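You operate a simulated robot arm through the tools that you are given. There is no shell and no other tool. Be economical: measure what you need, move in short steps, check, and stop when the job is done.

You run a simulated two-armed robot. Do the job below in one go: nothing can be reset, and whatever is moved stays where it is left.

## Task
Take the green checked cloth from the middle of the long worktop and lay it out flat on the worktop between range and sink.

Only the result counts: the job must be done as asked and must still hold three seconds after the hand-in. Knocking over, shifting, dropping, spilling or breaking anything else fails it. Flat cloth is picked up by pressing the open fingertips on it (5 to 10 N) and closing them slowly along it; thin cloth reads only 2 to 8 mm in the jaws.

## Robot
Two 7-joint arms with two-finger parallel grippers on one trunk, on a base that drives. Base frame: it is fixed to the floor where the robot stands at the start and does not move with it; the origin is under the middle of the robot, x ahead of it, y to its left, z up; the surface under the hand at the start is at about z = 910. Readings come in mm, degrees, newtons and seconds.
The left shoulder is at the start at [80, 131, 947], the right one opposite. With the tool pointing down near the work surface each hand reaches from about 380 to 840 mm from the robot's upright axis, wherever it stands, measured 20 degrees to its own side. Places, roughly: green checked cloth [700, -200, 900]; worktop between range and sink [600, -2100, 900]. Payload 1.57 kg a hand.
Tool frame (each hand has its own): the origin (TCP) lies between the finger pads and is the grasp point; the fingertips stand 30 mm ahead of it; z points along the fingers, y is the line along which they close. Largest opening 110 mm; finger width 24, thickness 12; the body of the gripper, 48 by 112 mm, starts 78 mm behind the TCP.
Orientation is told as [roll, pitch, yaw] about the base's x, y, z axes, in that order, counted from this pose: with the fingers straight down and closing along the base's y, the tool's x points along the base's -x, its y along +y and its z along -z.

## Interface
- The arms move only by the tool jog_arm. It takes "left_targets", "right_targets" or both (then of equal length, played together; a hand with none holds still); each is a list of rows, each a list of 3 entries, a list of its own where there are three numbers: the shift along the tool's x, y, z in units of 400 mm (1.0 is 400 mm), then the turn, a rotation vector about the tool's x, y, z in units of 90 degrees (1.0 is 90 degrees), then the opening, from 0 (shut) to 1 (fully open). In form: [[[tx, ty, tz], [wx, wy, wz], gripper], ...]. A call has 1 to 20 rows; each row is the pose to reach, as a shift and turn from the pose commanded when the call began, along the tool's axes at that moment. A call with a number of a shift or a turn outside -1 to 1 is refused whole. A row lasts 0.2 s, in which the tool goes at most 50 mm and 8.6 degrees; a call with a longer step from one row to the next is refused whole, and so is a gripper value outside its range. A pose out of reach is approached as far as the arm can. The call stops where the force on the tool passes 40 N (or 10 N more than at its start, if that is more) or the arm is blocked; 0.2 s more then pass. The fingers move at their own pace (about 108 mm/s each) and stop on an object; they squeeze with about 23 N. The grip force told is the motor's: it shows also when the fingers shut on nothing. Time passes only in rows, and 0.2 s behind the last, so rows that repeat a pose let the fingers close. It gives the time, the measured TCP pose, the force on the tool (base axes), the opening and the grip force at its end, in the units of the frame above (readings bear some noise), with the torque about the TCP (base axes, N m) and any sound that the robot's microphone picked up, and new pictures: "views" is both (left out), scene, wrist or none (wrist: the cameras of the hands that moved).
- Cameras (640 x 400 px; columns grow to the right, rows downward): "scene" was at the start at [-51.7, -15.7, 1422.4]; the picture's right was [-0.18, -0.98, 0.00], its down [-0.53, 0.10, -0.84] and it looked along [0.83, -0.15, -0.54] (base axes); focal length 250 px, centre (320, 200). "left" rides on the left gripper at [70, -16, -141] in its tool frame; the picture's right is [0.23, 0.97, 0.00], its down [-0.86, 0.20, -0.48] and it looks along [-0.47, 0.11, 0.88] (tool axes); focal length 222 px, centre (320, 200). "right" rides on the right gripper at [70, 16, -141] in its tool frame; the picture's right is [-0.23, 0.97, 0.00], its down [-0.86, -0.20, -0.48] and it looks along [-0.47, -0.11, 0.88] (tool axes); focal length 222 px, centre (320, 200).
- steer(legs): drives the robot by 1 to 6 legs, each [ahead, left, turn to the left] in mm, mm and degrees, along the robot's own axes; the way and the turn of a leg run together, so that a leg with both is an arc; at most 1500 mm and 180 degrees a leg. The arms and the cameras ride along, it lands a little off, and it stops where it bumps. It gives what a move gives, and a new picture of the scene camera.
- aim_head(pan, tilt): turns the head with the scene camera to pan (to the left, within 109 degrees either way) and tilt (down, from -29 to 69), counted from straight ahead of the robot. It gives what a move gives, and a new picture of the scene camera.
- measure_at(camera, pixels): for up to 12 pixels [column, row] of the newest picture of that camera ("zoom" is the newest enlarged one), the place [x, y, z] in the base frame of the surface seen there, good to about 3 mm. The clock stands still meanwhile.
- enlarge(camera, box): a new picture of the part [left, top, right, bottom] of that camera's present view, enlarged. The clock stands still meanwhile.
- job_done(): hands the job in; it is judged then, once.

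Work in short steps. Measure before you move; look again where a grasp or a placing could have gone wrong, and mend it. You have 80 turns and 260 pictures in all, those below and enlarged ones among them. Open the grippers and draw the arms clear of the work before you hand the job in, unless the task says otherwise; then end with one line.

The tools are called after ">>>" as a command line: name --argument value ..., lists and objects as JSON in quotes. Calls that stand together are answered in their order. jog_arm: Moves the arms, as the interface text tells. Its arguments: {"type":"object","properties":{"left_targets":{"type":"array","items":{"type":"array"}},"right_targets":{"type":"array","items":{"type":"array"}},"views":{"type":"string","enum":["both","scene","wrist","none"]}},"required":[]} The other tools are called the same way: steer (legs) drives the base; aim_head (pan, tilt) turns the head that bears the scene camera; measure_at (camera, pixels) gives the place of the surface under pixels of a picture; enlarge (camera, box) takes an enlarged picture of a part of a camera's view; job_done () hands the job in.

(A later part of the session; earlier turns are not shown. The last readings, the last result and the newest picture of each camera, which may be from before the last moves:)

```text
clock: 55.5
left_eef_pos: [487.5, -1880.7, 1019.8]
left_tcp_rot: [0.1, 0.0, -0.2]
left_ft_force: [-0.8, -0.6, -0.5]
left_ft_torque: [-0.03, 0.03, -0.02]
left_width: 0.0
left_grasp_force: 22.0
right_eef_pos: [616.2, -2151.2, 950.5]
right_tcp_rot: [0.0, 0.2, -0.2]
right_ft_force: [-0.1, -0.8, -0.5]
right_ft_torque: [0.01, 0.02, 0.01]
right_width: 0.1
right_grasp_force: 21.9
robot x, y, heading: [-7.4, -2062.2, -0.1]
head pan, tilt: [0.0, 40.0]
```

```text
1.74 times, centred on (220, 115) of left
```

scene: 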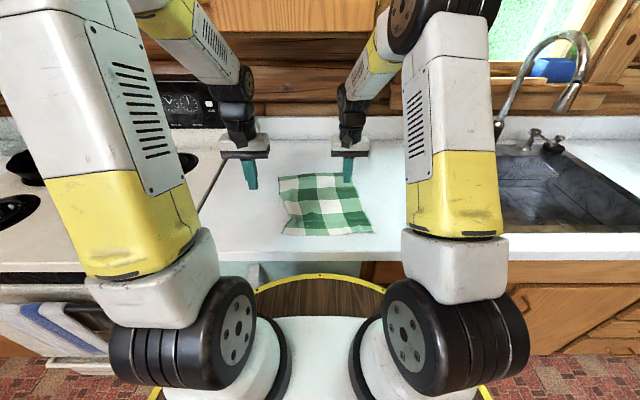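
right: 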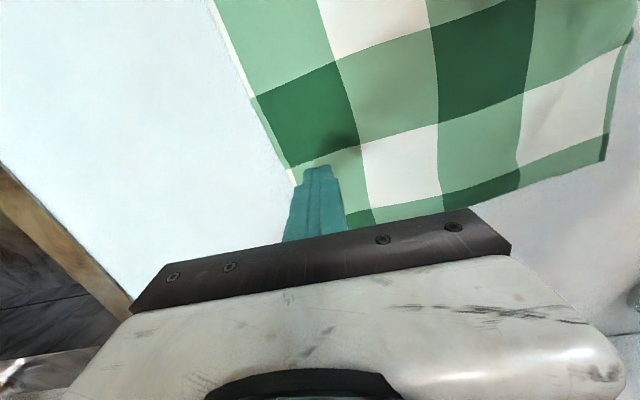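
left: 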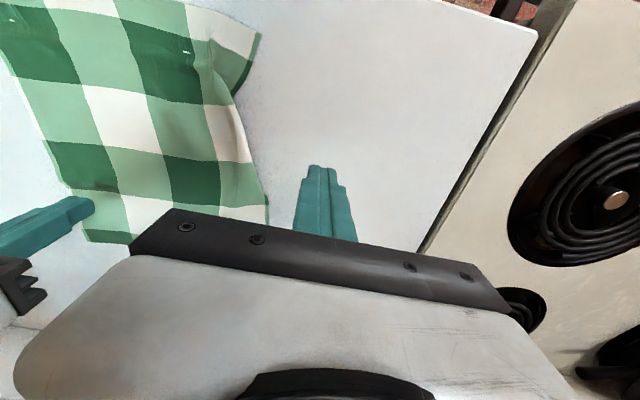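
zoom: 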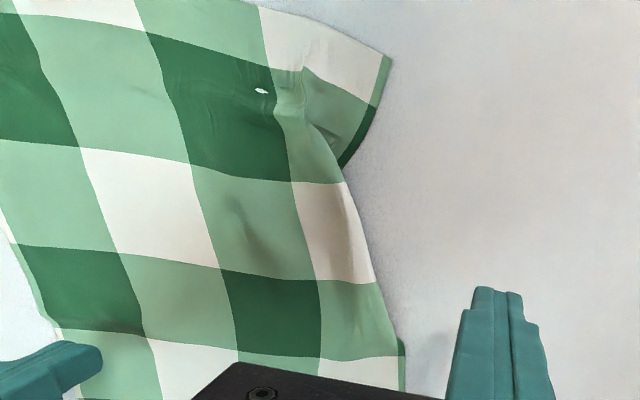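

The left edge runs in to (455,−1981) where its hem is tucked; pulling the near-left corner outward should straighten the edge. I move the left hand over that corner and clear the right hand away.

>>> jog_arm --left_targets '[[[0.03, -0.05, 0.0], [0, 0, 0], 0.3], [[0.06, -0.1, 0.01], [0, 0, 0], 0.3], [[0.1, -0.15, 0.03], [0, 0, 0], 0.3], [[0.14, -0.2, 0.05], [0, 0, 0], 0.3], [[0.17, -0.25, 0.08], [0, 0, 0], 0.3], [[0.189, -0.293, 0.11], [0, 0, 0], 0.3], [[0.189, -0.293, 0.14], [0, 0, 0], 0.3], [[0.189, -0.293, 0.165], [0, 0, 0], 0.3]]' --right_targets '[[[0, 0, -0.05], [0, 0, 0], 0], [[0, 0, -0.1], [0, 0, 0], 0], [[0.05, -0.06, -0.13], [0, 0, 0], 0], [[0.1, -0.12, -0.15], [0, 0, 0], 0], [[0.16, -0.18, -0.15], [0, 0, 0], 0], [[0.22, -0.24, -0.15], [0, 0, 0], 0], [[0.28, -0.3, -0.15], [0, 0, 0], 0], [[0.34, -0.36, -0.15], [0, 0, 0], 0]]'

>>> enlarge --camera "scene" --box '[260, 160, 388, 240]'

```text
clock: 57.3
left_eef_pos: [414.0, -1998.8, 955.1]
left_tcp_rot: [0.0, 0.0, -0.3]
left_ft_force: [-0.2, 0.1, -0.4]
left_ft_torque: [-0.03, -0.01, 0.02]
left_width: 33.2
left_grasp_force: 0.1
right_eef_pos: [479.6, -2293.8, 1012.4]
right_tcp_rot: [0.1, -0.1, -0.2]
right_ft_force: [0.4, -0.2, 1.5]
right_ft_torque: [-0.02, 0.01, 0.03]
right_width: 0.1
right_grasp_force: 21.7
robot x, y, heading: [-8.4, -2061.4, -0.2]
head pan, tilt: [0.0, 40.0]
```

scene: 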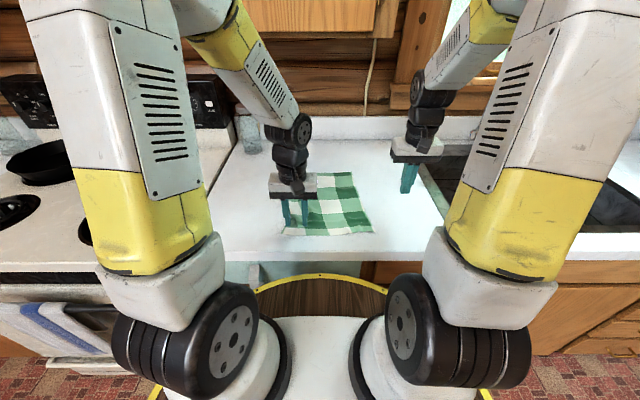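
right: 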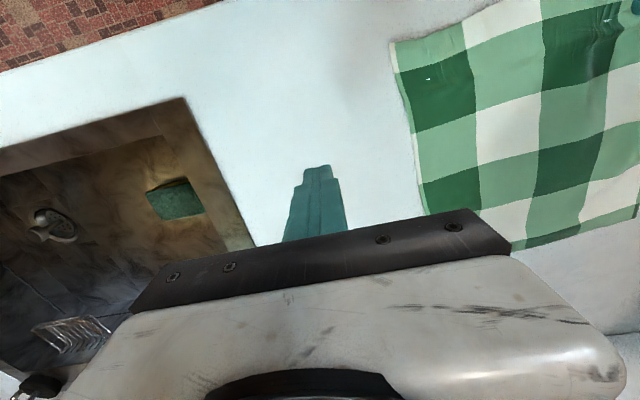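
left: 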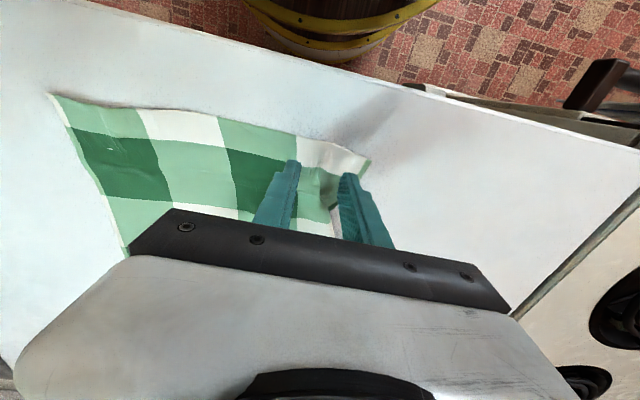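

```text
5.00 times, centred on (324, 200) of scene
```

zoom: 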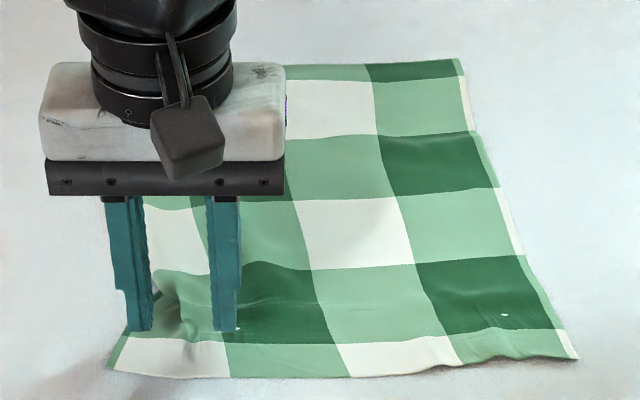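

The left fingers straddle the cloth just inside the near-left corner. I lower to contact.

>>> jog_arm --left_targets '[[[0, 0, 0.015], [0, 0, 0], 0.3], [[0, 0, 0.028], [0, 0, 0], 0.3], [[0, 0, 0.033], [0, 0, 0], 0.3], [[0, 0, 0.035], [0, 0, 0], 0.3]]' --views "none"

```text
clock: 58.3
left_eef_pos: [414.0, -1998.3, 941.0]
left_tcp_rot: [0.0, -0.1, -0.3]
left_ft_force: [-3.7, 2.5, 18.8]
left_ft_torque: [0.31, 0.12, 0.03]
left_width: 33.2
left_grasp_force: 0.2
right_eef_pos: [479.7, -2294.0, 1012.6]
right_tcp_rot: [0.0, 0.0, -0.1]
right_ft_force: [0.5, 0.2, -0.9]
right_ft_torque: [0.02, 0.0, 0.02]
right_width: 0.0
right_grasp_force: 21.2
robot x, y, heading: [-7.2, -2058.0, -0.3]
head pan, tilt: [0.0, 40.0]
```

Contact at 19 N; I ease off slightly, close slowly, then raise 12 mm.

>>> jog_arm --left_targets '[[[0, 0, -0.002], [0, 0, 0], 0.3], [[0, 0, -0.002], [0, 0, 0], 0.27], [[0, 0, -0.002], [0, 0, 0], 0.24], [[0, 0, -0.002], [0, 0, 0], 0.21], [[0, 0, -0.002], [0, 0, 0], 0.18], [[0, 0, -0.002], [0, 0, 0], 0.15], [[0, 0, -0.002], [0, 0, 0], 0.12], [[0, 0, -0.002], [0, 0, 0], 0.09], [[0, 0, -0.002], [0, 0, 0], 0.06], [[0, 0, -0.002], [0, 0, 0], 0.03], [[0, 0, -0.002], [0, 0, 0], 0], [[0, 0, -0.002], [0, 0, 0], 0], [[0, 0, -0.002], [0, 0, 0], 0], [[0, 0, -0.02], [0, 0, 0], 0], [[0, 0, -0.04], [0, 0, 0], 0]]'

>>> enlarge --camera "scene" --box '[260, 160, 388, 240]'

```text
clock: 61.5
left_eef_pos: [413.1, -1998.3, 957.5]
left_tcp_rot: [0.1, 0.0, -0.2]
left_ft_force: [0.2, 0.5, 0.1]
left_ft_torque: [-0.02, 0.03, 0.01]
left_width: 2.1
left_grasp_force: 23.1
right_eef_pos: [482.1, -2294.4, 1013.4]
right_tcp_rot: [0.0, -0.1, -0.1]
right_ft_force: [0.8, 0.6, -0.5]
right_ft_torque: [-0.02, 0.01, 0.02]
right_width: 0.0
right_grasp_force: 21.2
robot x, y, heading: [-9.4, -2059.9, -0.2]
head pan, tilt: [0.0, 40.0]
```

scene: 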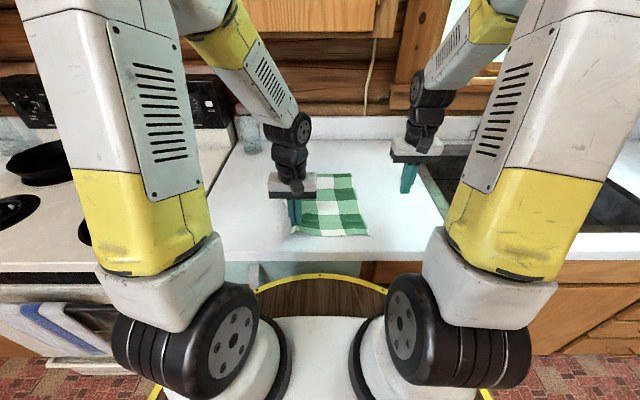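
left: 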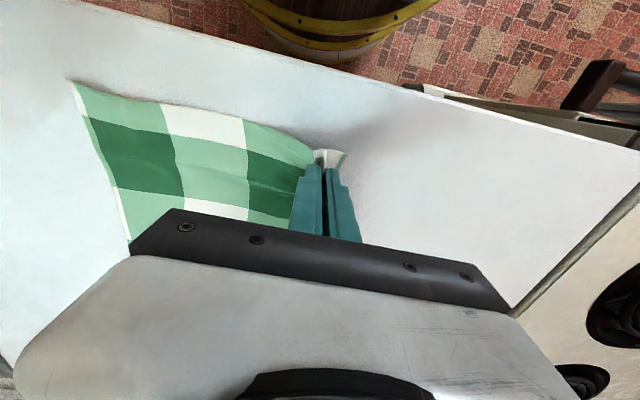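

```text
5.00 times, centred on (324, 200) of scene
```

zoom: 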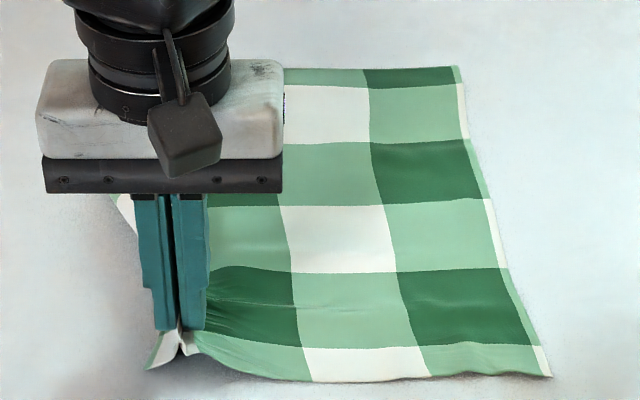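

The corner is held (2.1 mm). I lift 40 mm so the tuck frees, then pull outward (+y 28 mm, −x 10 mm) and look.

>>> jog_arm --left_targets '[[[0, 0, -0.05], [0, 0, 0], 0], [[0, 0, -0.1], [0, 0, 0], 0], [[0.01, 0.025, -0.1], [0, 0, 0], 0], [[0.02, 0.05, -0.1], [0, 0, 0], 0], [[0.025, 0.07, -0.1], [0, 0, 0], 0], [[0.025, 0.07, -0.1], [0, 0, 0], 0]]'

>>> enlarge --camera "scene" --box '[260, 160, 388, 240]'

>>> enlarge --camera "right" --box '[380, 0, 640, 250]'

```text
clock: 62.9
left_eef_pos: [404.3, -1970.4, 995.3]
left_tcp_rot: [0.0, 0.0, -0.2]
left_ft_force: [-0.2, 0.1, 0.0]
left_ft_torque: [0.0, 0.02, 0.02]
left_width: 2.3
left_grasp_force: 23.0
right_eef_pos: [480.1, -2294.0, 1011.6]
right_tcp_rot: [0.0, 0.0, -0.2]
right_ft_force: [0.2, 0.3, 0.6]
right_ft_torque: [-0.01, -0.01, 0.01]
right_width: 0.0
right_grasp_force: 21.4
robot x, y, heading: [-8.5, -2060.1, -0.1]
head pan, tilt: [0.0, 40.0]
```

scene: 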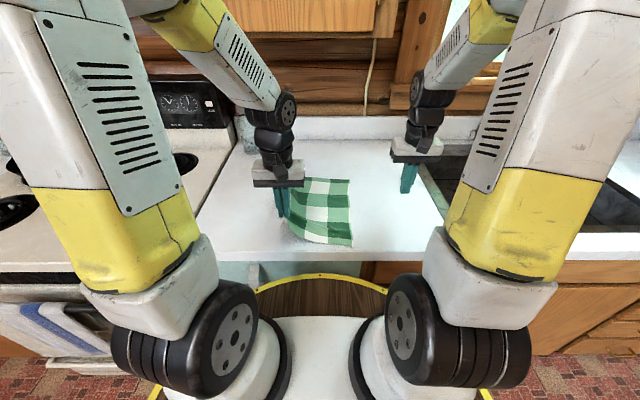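
left: 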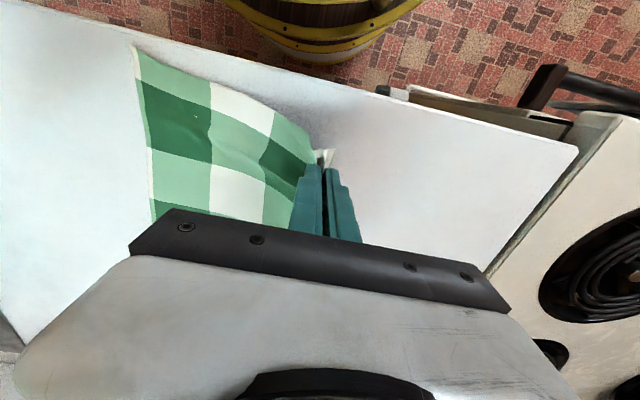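

```text
5.00 times, centred on (324, 200) of scene
```

zoom: 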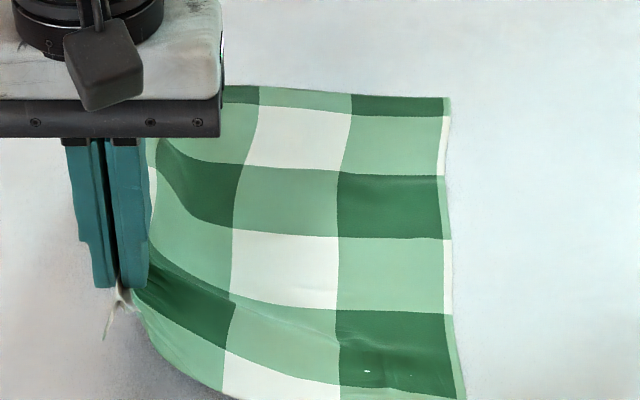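

```text
1.60 times, centred on (510, 125) of right
```

zoom: 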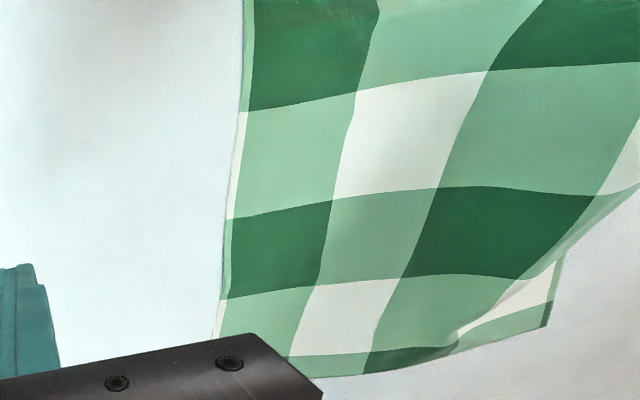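

The pull freed the edge but swung the cloth. I'll also pinch the near-right corner, lift the near edge high with both hands and relay it; first I measure that corner.

>>> enlarge --camera "scene" --box '[260, 180, 388, 260]'

>>> measure_at --camera "scene" --pixels '[[351, 244], [352, 240], [350, 225], [348, 180], [340, 244], [330, 243], [345, 238], [300, 180], [285, 222]]'

```text
5.00 times, centred on (324, 220) of scene
```

zoom: 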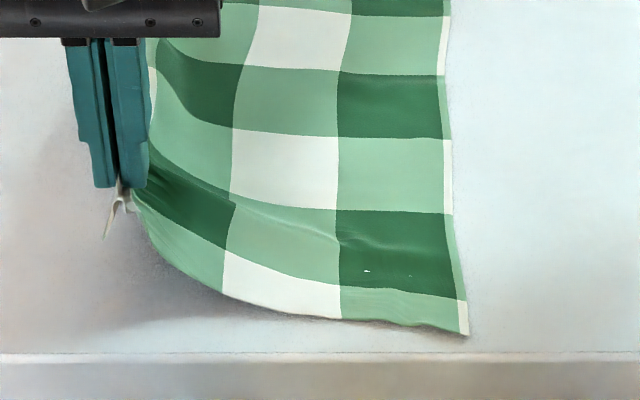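

```text
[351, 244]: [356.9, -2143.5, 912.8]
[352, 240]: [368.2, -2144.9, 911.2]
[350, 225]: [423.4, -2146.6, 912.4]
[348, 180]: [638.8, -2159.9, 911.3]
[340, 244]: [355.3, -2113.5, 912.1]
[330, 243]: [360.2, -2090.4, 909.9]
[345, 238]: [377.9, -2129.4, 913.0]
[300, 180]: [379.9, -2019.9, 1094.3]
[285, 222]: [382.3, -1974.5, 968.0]
```

The near-right corner is at (357,−2144). I bring the right hand over (390,−2116).

>>> jog_arm --right_targets '[[[0.03, 0.06, 0], [0, 0, 0], 0.25], [[0.06, 0.12, 0], [0, 0, 0], 0.25], [[0.09, 0.18, 0.01], [0, 0, 0], 0.25], [[0.12, 0.24, 0.02], [0, 0, 0], 0.25], [[0.15, 0.3, 0.04], [0, 0, 0], 0.25], [[0.18, 0.36, 0.06], [0, 0, 0], 0.25], [[0.2, 0.41, 0.09], [0, 0, 0], 0.25], [[0.226, 0.445, 0.12], [0, 0, 0], 0.25], [[0.226, 0.445, 0.144], [0, 0, 0], 0.25], [[0.226, 0.445, 0.174], [0, 0, 0], 0.25]]'

>>> enlarge --camera "scene" --box '[260, 180, 388, 260]'

```text
clock: 65.1
left_eef_pos: [403.7, -1970.6, 996.5]
left_tcp_rot: [0.0, 0.1, -0.3]
left_ft_force: [0.3, -0.5, -0.3]
left_ft_torque: [0.04, 0.01, 0.0]
left_width: 2.1
left_grasp_force: 22.9
right_eef_pos: [391.1, -2115.4, 943.3]
right_tcp_rot: [0.0, 0.1, -0.1]
right_ft_force: [-0.6, -0.5, -0.1]
right_ft_torque: [0.01, 0.01, 0.0]
right_width: 27.2
right_grasp_force: 0.1
robot x, y, heading: [-1.4, -2062.7, 0.2]
head pan, tilt: [0.0, 40.0]
```

scene: 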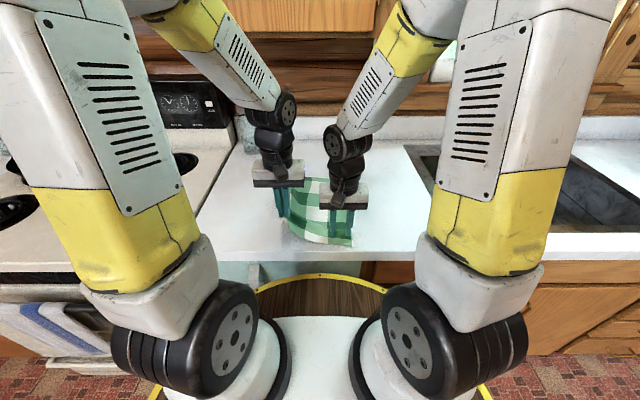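
right: 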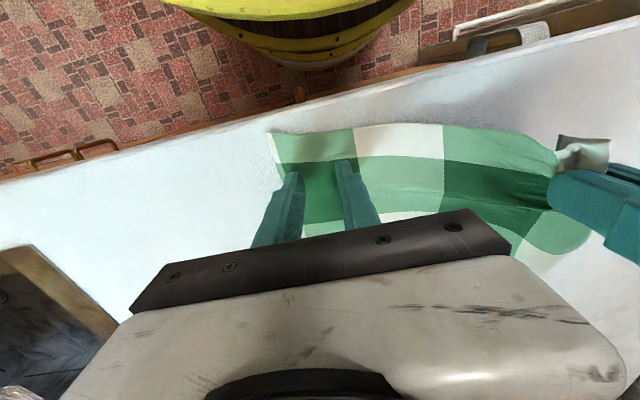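

```text
5.00 times, centred on (324, 220) of scene
```

zoom: 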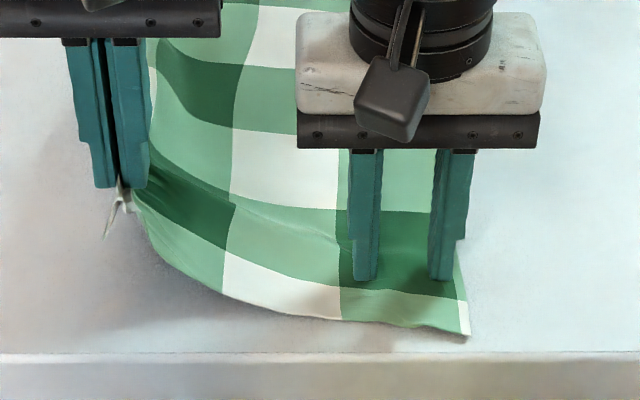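

Placed well; lowering to contact.

>>> jog_arm --right_targets '[[[0, 0, 0.003], [0, 0, 0], 0.25], [[0, 0, 0.006], [0, 0, 0], 0.25]]' --views "none"

```text
clock: 65.7
left_eef_pos: [403.5, -1971.5, 996.8]
left_tcp_rot: [0.0, 0.1, -0.3]
left_ft_force: [0.4, 0.3, -0.1]
left_ft_torque: [-0.01, 0.02, -0.02]
left_width: 2.1
left_grasp_force: 22.7
right_eef_pos: [390.5, -2115.9, 941.3]
right_tcp_rot: [0.1, -0.1, -0.2]
right_ft_force: [-3.5, -1.7, 28.5]
right_ft_torque: [-0.52, 0.17, -0.09]
right_width: 27.7
right_grasp_force: 0.1
robot x, y, heading: [-2.8, -2061.3, -0.1]
head pan, tilt: [0.0, 40.0]
```

28 N is too much; I ease up 1 mm, close slowly, and lift a little.

>>> jog_arm --right_targets '[[[0, 0, -0.003], [0, 0, 0], 0.25], [[0, 0, -0.003], [0, 0, 0], 0.22], [[0, 0, -0.003], [0, 0, 0], 0.19], [[0, 0, -0.003], [0, 0, 0], 0.16], [[0, 0, -0.003], [0, 0, 0], 0.13], [[0, 0, -0.003], [0, 0, 0], 0.1], [[0, 0, -0.003], [0, 0, 0], 0.07], [[0, 0, -0.003], [0, 0, 0], 0.04], [[0, 0, -0.003], [0, 0, 0], 0.02], [[0, 0, -0.003], [0, 0, 0], 0], [[0, 0, -0.003], [0, 0, 0], 0], [[0, 0, -0.003], [0, 0, 0], 0], [[0, 0, -0.03], [0, 0, 0], 0], [[0, 0, -0.07], [0, 0, 0], 0], [[0, 0, -0.12], [0, 0, 0], 0], [[0, 0, -0.138], [0, 0, 0], 0]]'

>>> enlarge --camera "scene" --box '[260, 170, 388, 250]'

```text
clock: 69.1
left_eef_pos: [403.8, -1971.1, 997.0]
left_tcp_rot: [0.0, 0.0, -0.1]
left_ft_force: [0.3, -0.5, -0.4]
left_ft_torque: [0.01, 0.02, 0.02]
left_width: 2.1
left_grasp_force: 22.7
right_eef_pos: [388.8, -2115.9, 996.1]
right_tcp_rot: [0.1, 0.0, -0.2]
right_ft_force: [-0.4, -0.1, -1.4]
right_ft_torque: [-0.01, 0.0, 0.0]
right_width: 1.9
right_grasp_force: 23.0
robot x, y, heading: [-6.4, -2059.9, -0.3]
head pan, tilt: [0.0, 40.0]
```

scene: 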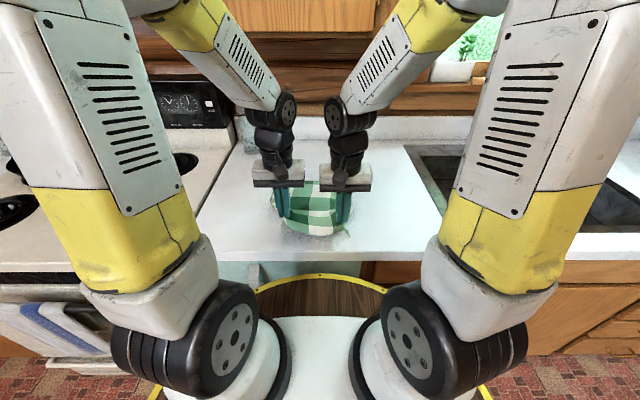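
right: 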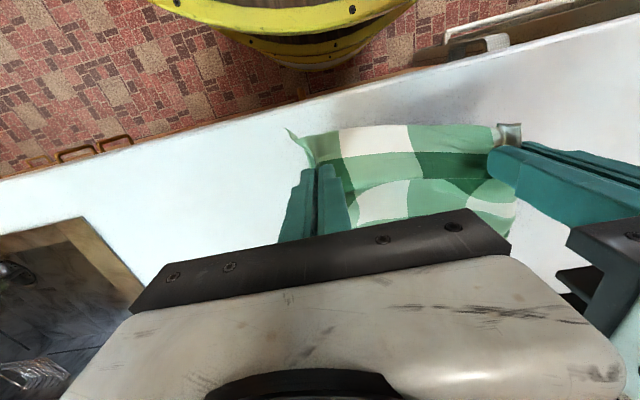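

```text
5.00 times, centred on (324, 210) of scene
```

zoom: 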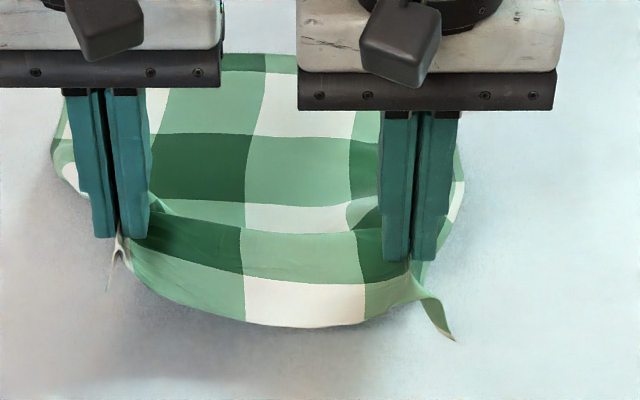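

Both corners are held. I widen the hands, lift to z≈1140 and move forward to x≈520, so the cloth hangs with its far hem on the worktop.

>>> jog_arm --left_targets '[[[-0.02, 0.005, -0.05], [0, 0, 0], 0], [[-0.05, 0.01, -0.1], [0, 0, 0], 0], [[-0.08, 0.015, -0.16], [0, 0, 0], 0], [[-0.13, 0.02, -0.21], [0, 0, 0], 0], [[-0.18, 0.025, -0.26], [0, 0, 0], 0], [[-0.23, 0.03, -0.31], [0, 0, 0], 0], [[-0.27, 0.03, -0.34], [0, 0, 0], 0], [[-0.3025, 0.03, -0.36], [0, 0, 0], 0], [[-0.3025, 0.03, -0.36], [0, 0, 0], 0]]' --right_targets '[[[-0.03, -0.005, -0.05], [0, 0, 0], 0], [[-0.06, -0.01, -0.1], [0, 0, 0], 0], [[-0.1, -0.015, -0.16], [0, 0, 0], 0], [[-0.15, -0.02, -0.21], [0, 0, 0], 0], [[-0.2, -0.025, -0.26], [0, 0, 0], 0], [[-0.25, -0.03, -0.31], [0, 0, 0], 0], [[-0.3, -0.03, -0.34], [0, 0, 0], 0], [[-0.335, -0.03, -0.36], [0, 0, 0], 0], [[-0.335, -0.03, -0.36], [0, 0, 0], 0]]'

>>> enlarge --camera "scene" --box '[240, 90, 400, 190]'

```text
clock: 71.1
left_eef_pos: [526.3, -1961.4, 1139.8]
left_tcp_rot: [-0.1, -0.1, -0.3]
left_ft_force: [-0.6, -17.3, -0.7]
left_ft_torque: [-0.54, 0.0, -0.15]
left_width: 2.4
left_grasp_force: 22.8
right_eef_pos: [522.7, -2127.6, 1139.7]
right_tcp_rot: [0.1, 0.1, -0.1]
right_ft_force: [0.4, 17.1, -0.4]
right_ft_torque: [0.54, -0.01, 0.13]
right_width: 1.8
right_grasp_force: 22.7
robot x, y, heading: [-7.3, -2059.3, -0.1]
head pan, tilt: [0.0, 40.0]
```

scene: 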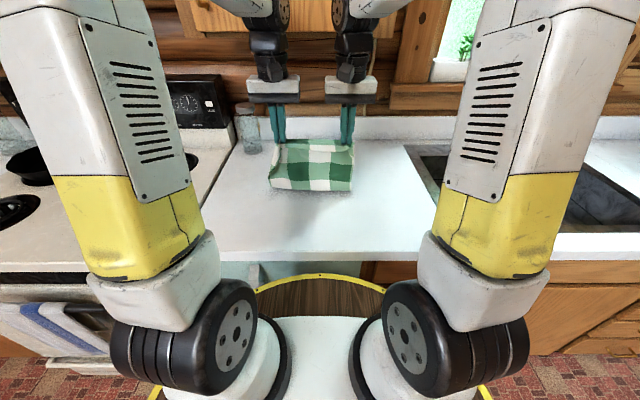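
right: 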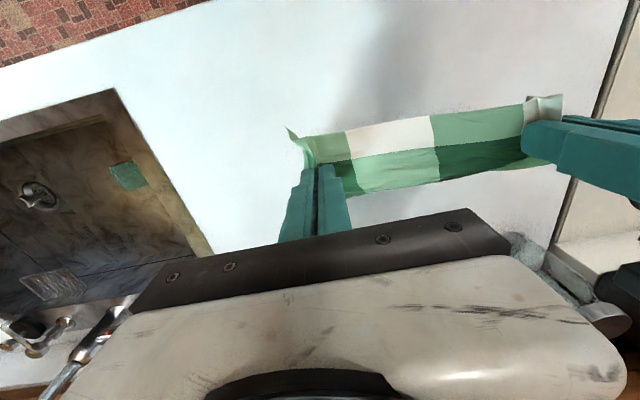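
left: 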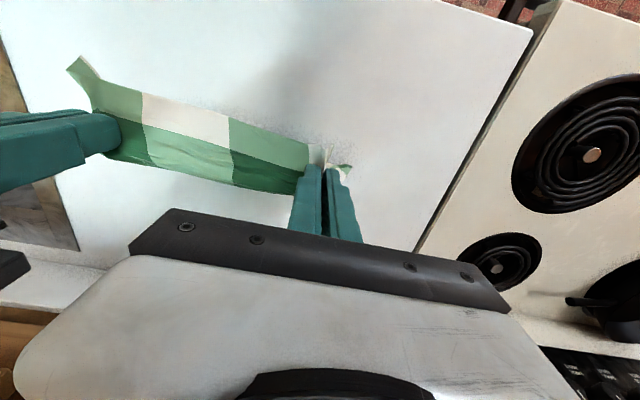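

```text
4.00 times, centred on (320, 140) of scene
```

zoom: 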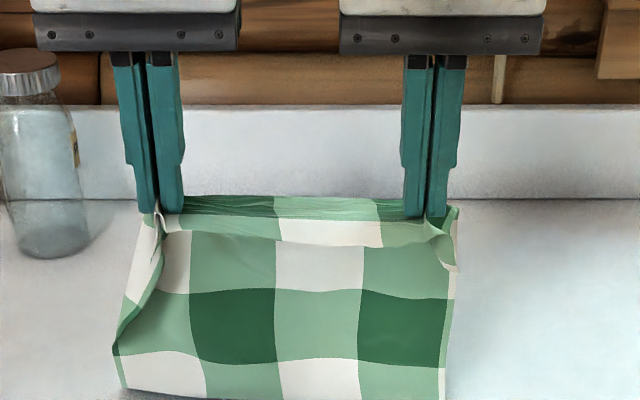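

Tension is 17 N – too taut; I relax the hands 3 mm each and look at the lower part of the hanging cloth.

>>> jog_arm --left_targets '[[[0, -0.008, 0], [0, 0, 0], 0], [[0, -0.008, 0], [0, 0, 0], 0]]' --right_targets '[[[0, 0.008, 0], [0, 0, 0], 0], [[0, 0.008, 0], [0, 0, 0], 0]]' --views "scene"

>>> enlarge --camera "scene" --box '[250, 120, 378, 200]'

>>> measure_at --camera "scene" --pixels '[[270, 185], [271, 188], [290, 189], [320, 190], [350, 190], [320, 180], [320, 165], [279, 155], [270, 175]]'

```text
clock: 71.7
left_eef_pos: [526.7, -1962.5, 1140.0]
left_tcp_rot: [0.1, -0.1, -0.2]
left_ft_force: [-0.3, -9.1, -0.1]
left_ft_torque: [-0.29, 0.01, -0.12]
left_width: 2.3
left_grasp_force: 23.0
right_eef_pos: [522.7, -2126.3, 1139.7]
right_tcp_rot: [0.0, -0.1, -0.2]
right_ft_force: [0.3, 9.7, -0.5]
right_ft_torque: [0.3, 0.0, 0.04]
right_width: 1.8
right_grasp_force: 23.0
robot x, y, heading: [-2.6, -2056.8, -0.1]
head pan, tilt: [0.0, 40.0]
```

scene: 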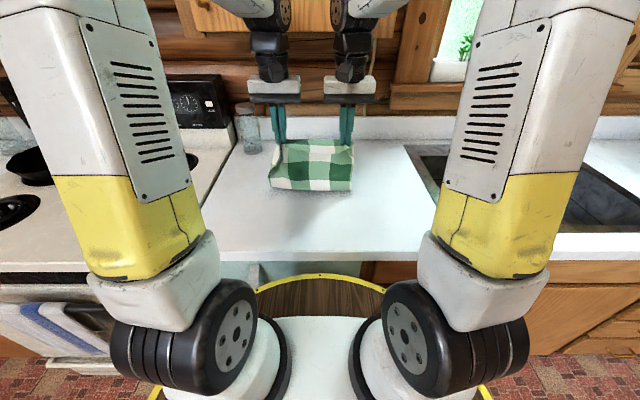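

```text
5.00 times, centred on (314, 160) of scene
```

zoom: 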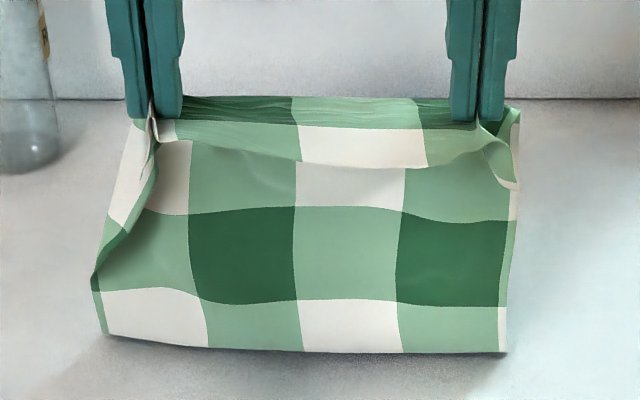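

```text
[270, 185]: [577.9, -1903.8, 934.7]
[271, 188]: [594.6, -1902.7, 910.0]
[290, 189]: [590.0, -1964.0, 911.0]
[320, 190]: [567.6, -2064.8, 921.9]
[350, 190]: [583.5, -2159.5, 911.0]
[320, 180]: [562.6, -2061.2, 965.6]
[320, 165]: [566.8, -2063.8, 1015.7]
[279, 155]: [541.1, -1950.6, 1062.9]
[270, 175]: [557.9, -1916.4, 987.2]
```

The left side strip still curls toward the robot, so it will tuck under again; I'll unroll that afterwards by dragging the whole cloth to the right. First I lift free of the worktop, tilt 35° and move forward so the relay lands further back.

>>> jog_arm --left_targets '[[[0, -0.004, -0.07], [0, -0.06, 0], 0], [[0, -0.004, -0.14], [0, -0.12, 0], 0], [[-0.03, -0.004, -0.16], [0, -0.18, 0], 0], [[-0.08, -0.004, -0.16], [0, -0.24, 0], 0], [[-0.13, -0.004, -0.16], [0, -0.31, 0], 0], [[-0.18, -0.004, -0.16], [0, -0.39, 0], 0], [[-0.23, -0.004, -0.16], [0, -0.39, 0], 0], [[-0.23, -0.004, -0.16], [0, -0.39, 0], 0], [[-0.23, -0.004, -0.16], [0, -0.39, 0], 0]]' --right_targets '[[[0, 0.004, -0.07], [0, -0.06, 0], 0], [[0, 0.004, -0.14], [0, -0.12, 0], 0], [[-0.03, 0.004, -0.16], [0, -0.18, 0], 0], [[-0.08, 0.004, -0.16], [0, -0.24, 0], 0], [[-0.13, 0.004, -0.16], [0, -0.31, 0], 0], [[-0.18, 0.004, -0.16], [0, -0.39, 0], 0], [[-0.23, 0.004, -0.16], [0, -0.39, 0], 0], [[-0.23, 0.004, -0.16], [0, -0.39, 0], 0], [[-0.23, 0.004, -0.16], [0, -0.39, 0], 0]]' --views "scene"

>>> enlarge --camera "scene" --box '[250, 90, 378, 170]'

>>> measure_at --camera "zoom" --pixels '[[320, 300], [320, 330], [200, 320], [420, 320]]'

```text
clock: 73.7
left_eef_pos: [618.1, -1964.2, 1204.6]
left_tcp_rot: [0.0, -35.1, -0.1]
left_ft_force: [0.5, -5.5, -0.8]
left_ft_torque: [-0.1, 0.0, -0.16]
left_width: 2.2
left_grasp_force: 23.4
right_eef_pos: [617.1, -2123.6, 1203.7]
right_tcp_rot: [0.1, -35.2, -0.2]
right_ft_force: [0.2, 5.9, -0.8]
right_ft_torque: [0.12, -0.03, 0.13]
right_width: 1.9
right_grasp_force: 22.9
robot x, y, heading: [-6.1, -2061.0, -0.4]
head pan, tilt: [0.0, 40.0]
```

scene: 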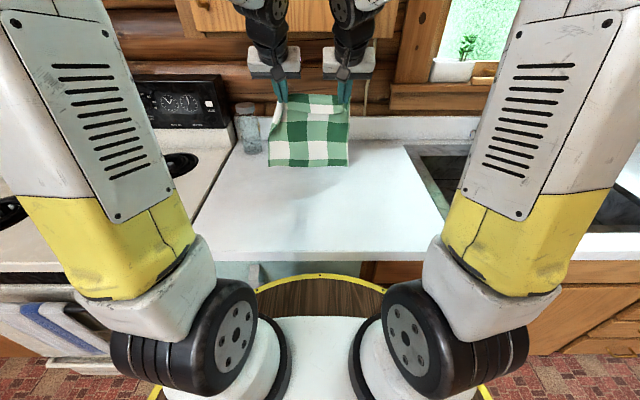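

```text
5.00 times, centred on (314, 130) of scene
```

zoom: 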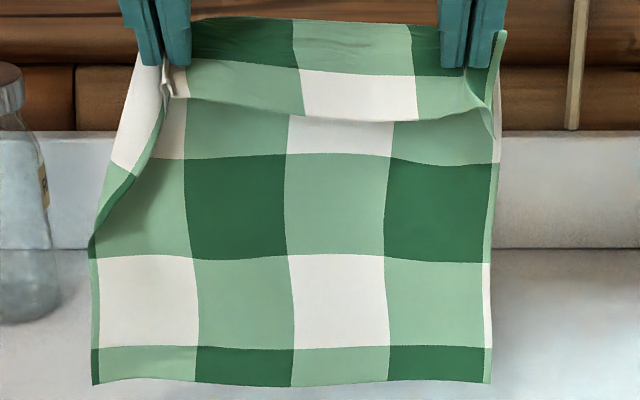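

```text
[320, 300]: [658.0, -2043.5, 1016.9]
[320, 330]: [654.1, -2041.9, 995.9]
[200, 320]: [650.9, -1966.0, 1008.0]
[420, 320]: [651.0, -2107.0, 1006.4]
```

The cloth hangs cleanly with its lower edge at z≈960, x≈650. I move 35 mm further forward, lower till it touches, then lay it down along the 45° line while turning the tools back to vertical.

>>> jog_arm --left_targets '[[[-0.03, 0, 0.035], [0, 0, 0], 0], [[-0.0574, 0, 0.0707], [0, 0, 0], 0], [[-0.03, 0, 0.107], [0, 0, 0], 0], [[-0.007, 0, 0.142], [0, 0, 0], 0], [[-0.007, 0, 0.142], [0, 0, 0], 0], [[0.051, 0, 0.152], [0, 0, 0], 0], [[0.109, 0, 0.163], [0, 0, 0], 0], [[0.167, 0, 0.173], [0, 0.065, 0], 0], [[0.225, 0, 0.183], [0, 0.13, 0], 0], [[0.283, 0, 0.193], [0, 0.195, 0], 0], [[0.341, 0, 0.204], [0, 0.26, 0], 0], [[0.399, 0, 0.214], [0, 0.325, 0], 0], [[0.457, 0, 0.224], [0, 0.39, 0], 0], [[0.515, 0, 0.234], [0, 0.39, 0], 0], [[0.573, 0, 0.245], [0, 0.39, 0], 0], [[0.631, 0, 0.255], [0, 0.39, 0], 0], [[0.689, 0, 0.265], [0, 0.39, 0], 0]]' --right_targets '[[[-0.03, 0, 0.035], [0, 0, 0], 0], [[-0.0574, 0, 0.0707], [0, 0, 0], 0], [[-0.03, 0, 0.107], [0, 0, 0], 0], [[-0.007, 0, 0.142], [0, 0, 0], 0], [[-0.007, 0, 0.142], [0, 0, 0], 0], [[0.051, 0, 0.152], [0, 0, 0], 0], [[0.109, 0, 0.163], [0, 0, 0], 0], [[0.167, 0, 0.173], [0, 0.065, 0], 0], [[0.225, 0, 0.183], [0, 0.13, 0], 0], [[0.283, 0, 0.193], [0, 0.195, 0], 0], [[0.341, 0, 0.204], [0, 0.26, 0], 0], [[0.399, 0, 0.214], [0, 0.325, 0], 0], [[0.457, 0, 0.224], [0, 0.39, 0], 0], [[0.515, 0, 0.234], [0, 0.39, 0], 0], [[0.573, 0, 0.245], [0, 0.39, 0], 0], [[0.631, 0, 0.255], [0, 0.39, 0], 0], [[0.689, 0, 0.265], [0, 0.39, 0], 0]]'

>>> enlarge --camera "scene" --box '[250, 150, 378, 230]'

```text
clock: 77.3
left_eef_pos: [453.0, -1963.9, 958.0]
left_tcp_rot: [0.1, 0.0, -0.3]
left_ft_force: [-0.3, -4.2, -0.3]
left_ft_torque: [-0.08, 0.01, -0.07]
left_width: 2.1
left_grasp_force: 22.9
right_eef_pos: [451.0, -2123.6, 957.4]
right_tcp_rot: [0.1, 0.0, -0.3]
right_ft_force: [-0.7, 3.8, 0.2]
right_ft_torque: [0.11, 0.01, 0.02]
right_width: 1.8
right_grasp_force: 22.7
robot x, y, heading: [-2.2, -2062.4, -0.3]
head pan, tilt: [0.0, 40.0]
```

scene: 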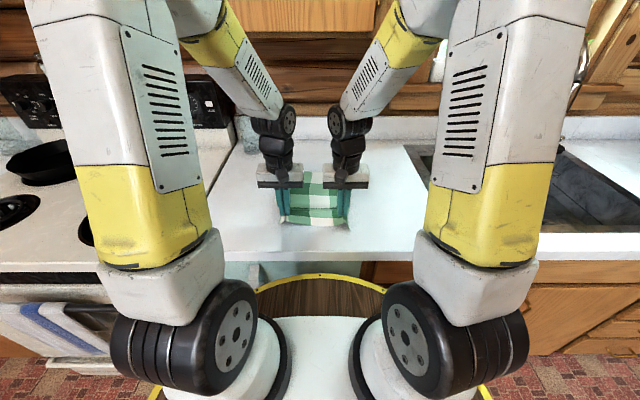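
right: 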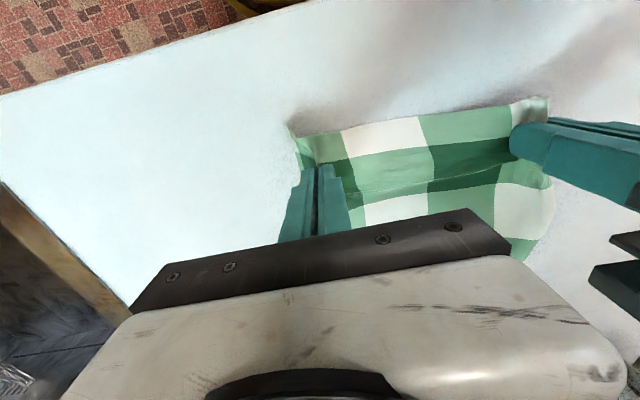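
left: 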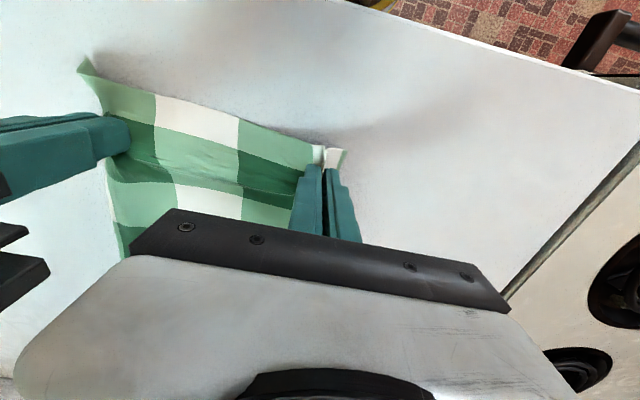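

```text
5.00 times, centred on (314, 190) of scene
```

zoom: 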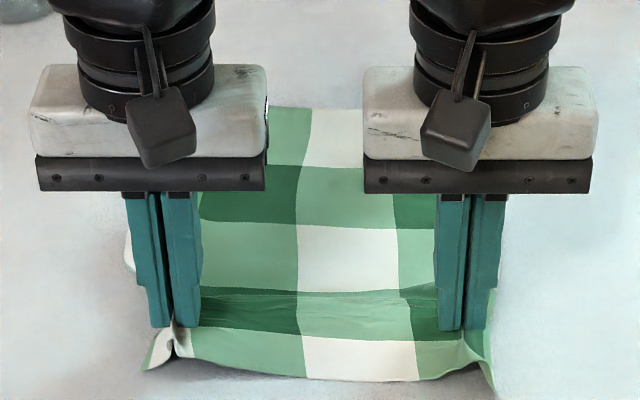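

Laid out again. I drag 25 mm back for the far hem, lower the tips to just touching, and open slowly.

>>> jog_arm --left_targets '[[[0.03, 0, 0.0], [0, 0, 0], 0], [[0.0625, 0, 0.01], [0, 0, 0], 0], [[0.0625, 0, 0.025], [0, 0, 0], 0], [[0.0625, 0, 0.036], [0, 0, 0], 0], [[0.0625, 0, 0.038], [0, 0, 0], 0.03], [[0.0625, 0, 0.038], [0, 0, 0], 0.07], [[0.0625, 0, 0.038], [0, 0, 0], 0.11], [[0.0625, 0, 0.038], [0, 0, 0], 0.15], [[0.0625, 0, 0.038], [0, 0, 0], 0.19], [[0.0625, 0, 0.038], [0, 0, 0], 0.23], [[0.0625, 0, 0.038], [0, 0, 0], 0.27], [[0.0625, 0, 0.038], [0, 0, 0], 0.3], [[0.0625, 0, 0.02], [0, 0, 0], 0.3], [[0.0625, 0, -0.02], [0, 0, 0], 0.3], [[0.0625, 0, -0.08], [0, 0, 0], 0.3], [[0.0625, 0.05, -0.14], [0, 0, 0], 0.3], [[0.0625, 0.13, -0.18], [0, 0, 0], 0.3], [[0.0625, 0.22, -0.2], [0, 0, 0], 0.3], [[0.0625, 0.32, -0.2], [0, 0, 0], 0.3]]' --right_targets '[[[0.03, 0, 0.0], [0, 0, 0], 0], [[0.0625, 0, 0.01], [0, 0, 0], 0], [[0.0625, 0, 0.025], [0, 0, 0], 0], [[0.0625, 0, 0.035], [0, 0, 0], 0], [[0.0625, 0, 0.0365], [0, 0, 0], 0.03], [[0.0625, 0, 0.0365], [0, 0, 0], 0.07], [[0.0625, 0, 0.0365], [0, 0, 0], 0.11], [[0.0625, 0, 0.0365], [0, 0, 0], 0.15], [[0.0625, 0, 0.0365], [0, 0, 0], 0.19], [[0.0625, 0, 0.0365], [0, 0, 0], 0.23], [[0.0625, 0, 0.0365], [0, 0, 0], 0.27], [[0.0625, 0, 0.0365], [0, 0, 0], 0.3], [[0.0625, 0, 0.02], [0, 0, 0], 0.3], [[0.0625, 0, -0.02], [0, 0, 0], 0.3], [[0.0625, 0, -0.08], [0, 0, 0], 0.3], [[0.0625, -0.05, -0.14], [0, 0, 0], 0.3], [[0.0625, -0.13, -0.18], [0, 0, 0], 0.3], [[0.0625, -0.22, -0.2], [0, 0, 0], 0.3], [[0.0625, -0.32, -0.2], [0, 0, 0], 0.3]]'

>>> enlarge --camera "scene" --box '[250, 155, 378, 235]'

```text
clock: 81.3
left_eef_pos: [428.8, -1833.6, 1038.9]
left_tcp_rot: [0.0, 0.0, -0.2]
left_ft_force: [-0.6, 0.0, -0.2]
left_ft_torque: [-0.04, 0.0, -0.01]
left_width: 32.9
left_grasp_force: 0.0
right_eef_pos: [424.7, -2251.9, 1037.0]
right_tcp_rot: [0.0, 0.0, 0.0]
right_ft_force: [0.6, -0.5, -0.3]
right_ft_torque: [0.01, -0.02, 0.01]
right_width: 32.9
right_grasp_force: 0.0
robot x, y, heading: [-5.8, -2061.0, -0.1]
head pan, tilt: [0.0, 40.0]
```

scene: 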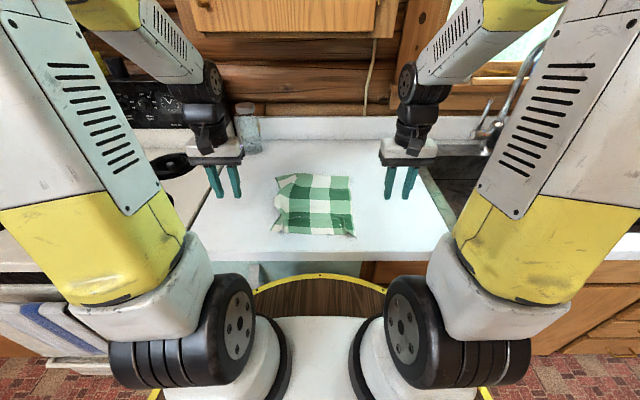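
right: 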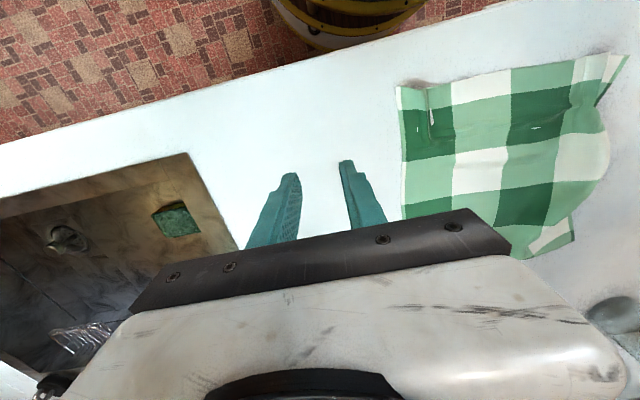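
left: 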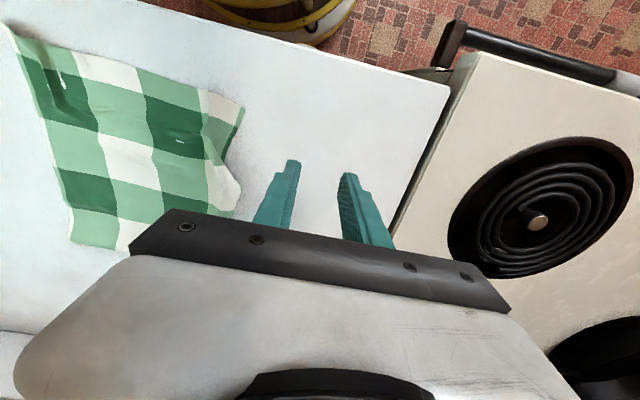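

```text
5.00 times, centred on (314, 195) of scene
```

zoom: 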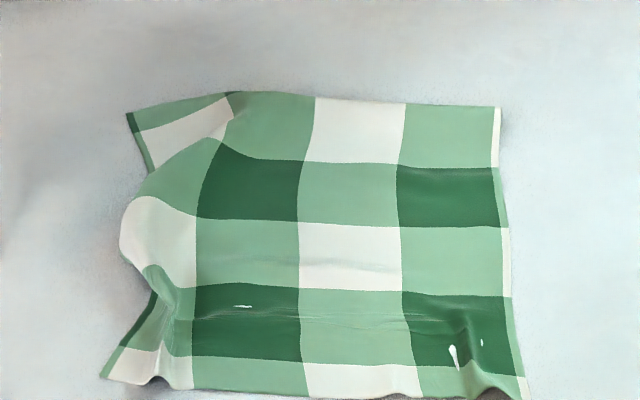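

The right edge is straight, but the left middle is tucked ~40 mm and the far hem is under again. I measure edges, then will press the right hand (fingers spread along x) near the right edge and drag the whole cloth right to unroll the left tuck.

>>> measure_at --camera "zoom" --pixels '[[128, 115], [230, 95], [122, 225], [155, 290], [103, 378], [525, 398], [510, 260], [500, 108], [310, 98], [400, 105], [450, 345], [475, 340]]'

```text
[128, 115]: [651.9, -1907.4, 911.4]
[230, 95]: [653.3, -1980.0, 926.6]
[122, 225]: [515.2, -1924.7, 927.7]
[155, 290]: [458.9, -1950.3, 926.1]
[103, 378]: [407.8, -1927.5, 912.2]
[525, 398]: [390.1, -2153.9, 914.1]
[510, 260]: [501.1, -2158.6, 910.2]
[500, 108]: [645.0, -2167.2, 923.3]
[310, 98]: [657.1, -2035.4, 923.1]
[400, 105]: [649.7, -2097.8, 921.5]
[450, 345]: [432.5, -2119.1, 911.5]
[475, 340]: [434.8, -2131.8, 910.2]
```

I turn the right hand 90°, open it fully and bring it above (500,−2135).

>>> jog_arm --right_targets '[[[0, 0, 0], [0, 0, -0.09], 1], [[0, 0, 0], [0, 0, -0.18], 1], [[-0.02, 0.03, 0], [0, 0, -0.27], 1], [[-0.04, 0.06, 0], [0, 0, -0.36], 1], [[-0.06, 0.1, 0], [0, 0, -0.45], 1], [[-0.09, 0.14, 0], [0, 0, -0.54], 1], [[-0.12, 0.18, 0.02], [0, 0, -0.63], 1], [[-0.14, 0.22, 0.05], [0, 0, -0.72], 1], [[-0.16, 0.25, 0.08], [0, 0, -0.81], 1], [[-0.1875, 0.28, 0.12], [0, 0, -0.9], 1], [[-0.1875, 0.2925, 0.15], [0, 0, -0.99], 1], [[-0.1875, 0.2925, 0.19], [0, 0, -1], 1], [[-0.1875, 0.2925, 0.22], [0, 0, -1], 1]]'

>>> enlarge --camera "scene" --box '[250, 155, 378, 235]'

```text
clock: 84.1
left_eef_pos: [429.7, -1833.1, 1039.0]
left_tcp_rot: [-0.1, 0.0, -0.3]
left_ft_force: [-0.2, 0.5, 0.2]
left_ft_torque: [-0.01, -0.02, -0.01]
left_width: 33.2
left_grasp_force: 0.1
right_eef_pos: [499.8, -2135.0, 949.2]
right_tcp_rot: [0.0, 0.0, 89.9]
right_ft_force: [0.7, 1.4, -0.4]
right_ft_torque: [-0.01, -0.01, 0.0]
right_width: 109.9
right_grasp_force: 0.0
robot x, y, heading: [-8.2, -2058.4, -0.1]
head pan, tilt: [0.0, 40.0]
```

scene: 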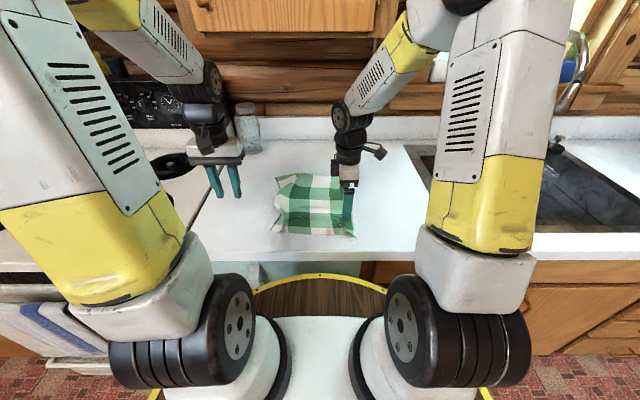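
right: 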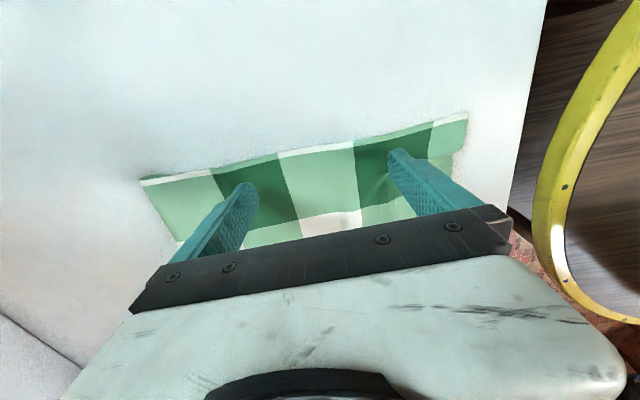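

```text
5.00 times, centred on (314, 195) of scene
```

zoom: 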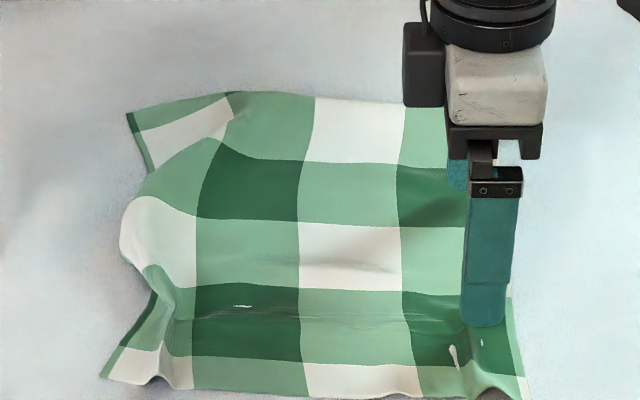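

Well placed. Tool x now points to base −y. I lower to contact.

>>> jog_arm --right_targets '[[[0, 0, 0.01], [0, 0, 0], 1], [[0, 0, 0.018], [0, 0, 0], 1], [[0, 0, 0.02], [0, 0, 0], 1]]' --views "none"

```text
clock: 84.9
left_eef_pos: [429.9, -1833.9, 1040.3]
left_tcp_rot: [0.0, 0.0, -0.3]
left_ft_force: [0.9, 0.1, -0.3]
left_ft_torque: [0.01, 0.04, 0.01]
left_width: 33.0
left_grasp_force: 0.1
right_eef_pos: [500.4, -2135.1, 941.0]
right_tcp_rot: [-0.1, -0.1, 89.7]
right_ft_force: [-0.5, -0.4, -1.0]
right_ft_torque: [0.0, -0.02, 0.0]
right_width: 109.8
right_grasp_force: 0.1
robot x, y, heading: [-7.6, -2056.5, -0.2]
head pan, tilt: [0.0, 40.0]
```

>>> jog_arm --right_targets '[[[0, 0, 0.002], [0, 0, 0], 1], [[0, 0, 0.004], [0, 0, 0], 1]]' --views "none"

```text
clock: 85.5
left_eef_pos: [429.9, -1834.9, 1039.1]
left_tcp_rot: [-0.1, -0.1, -0.2]
left_ft_force: [-0.3, -0.1, 0.9]
left_ft_torque: [0.03, 0.0, 0.03]
left_width: 32.9
left_grasp_force: 0.1
right_eef_pos: [500.9, -2134.1, 940.5]
right_tcp_rot: [0.0, 0.0, 89.8]
right_ft_force: [-2.3, -1.2, 18.2]
right_ft_torque: [-0.05, 1.07, 0.05]
right_width: 110.1
right_grasp_force: 0.2
robot x, y, heading: [-9.8, -2060.9, -0.3]
head pan, tilt: [0.0, 40.0]
```

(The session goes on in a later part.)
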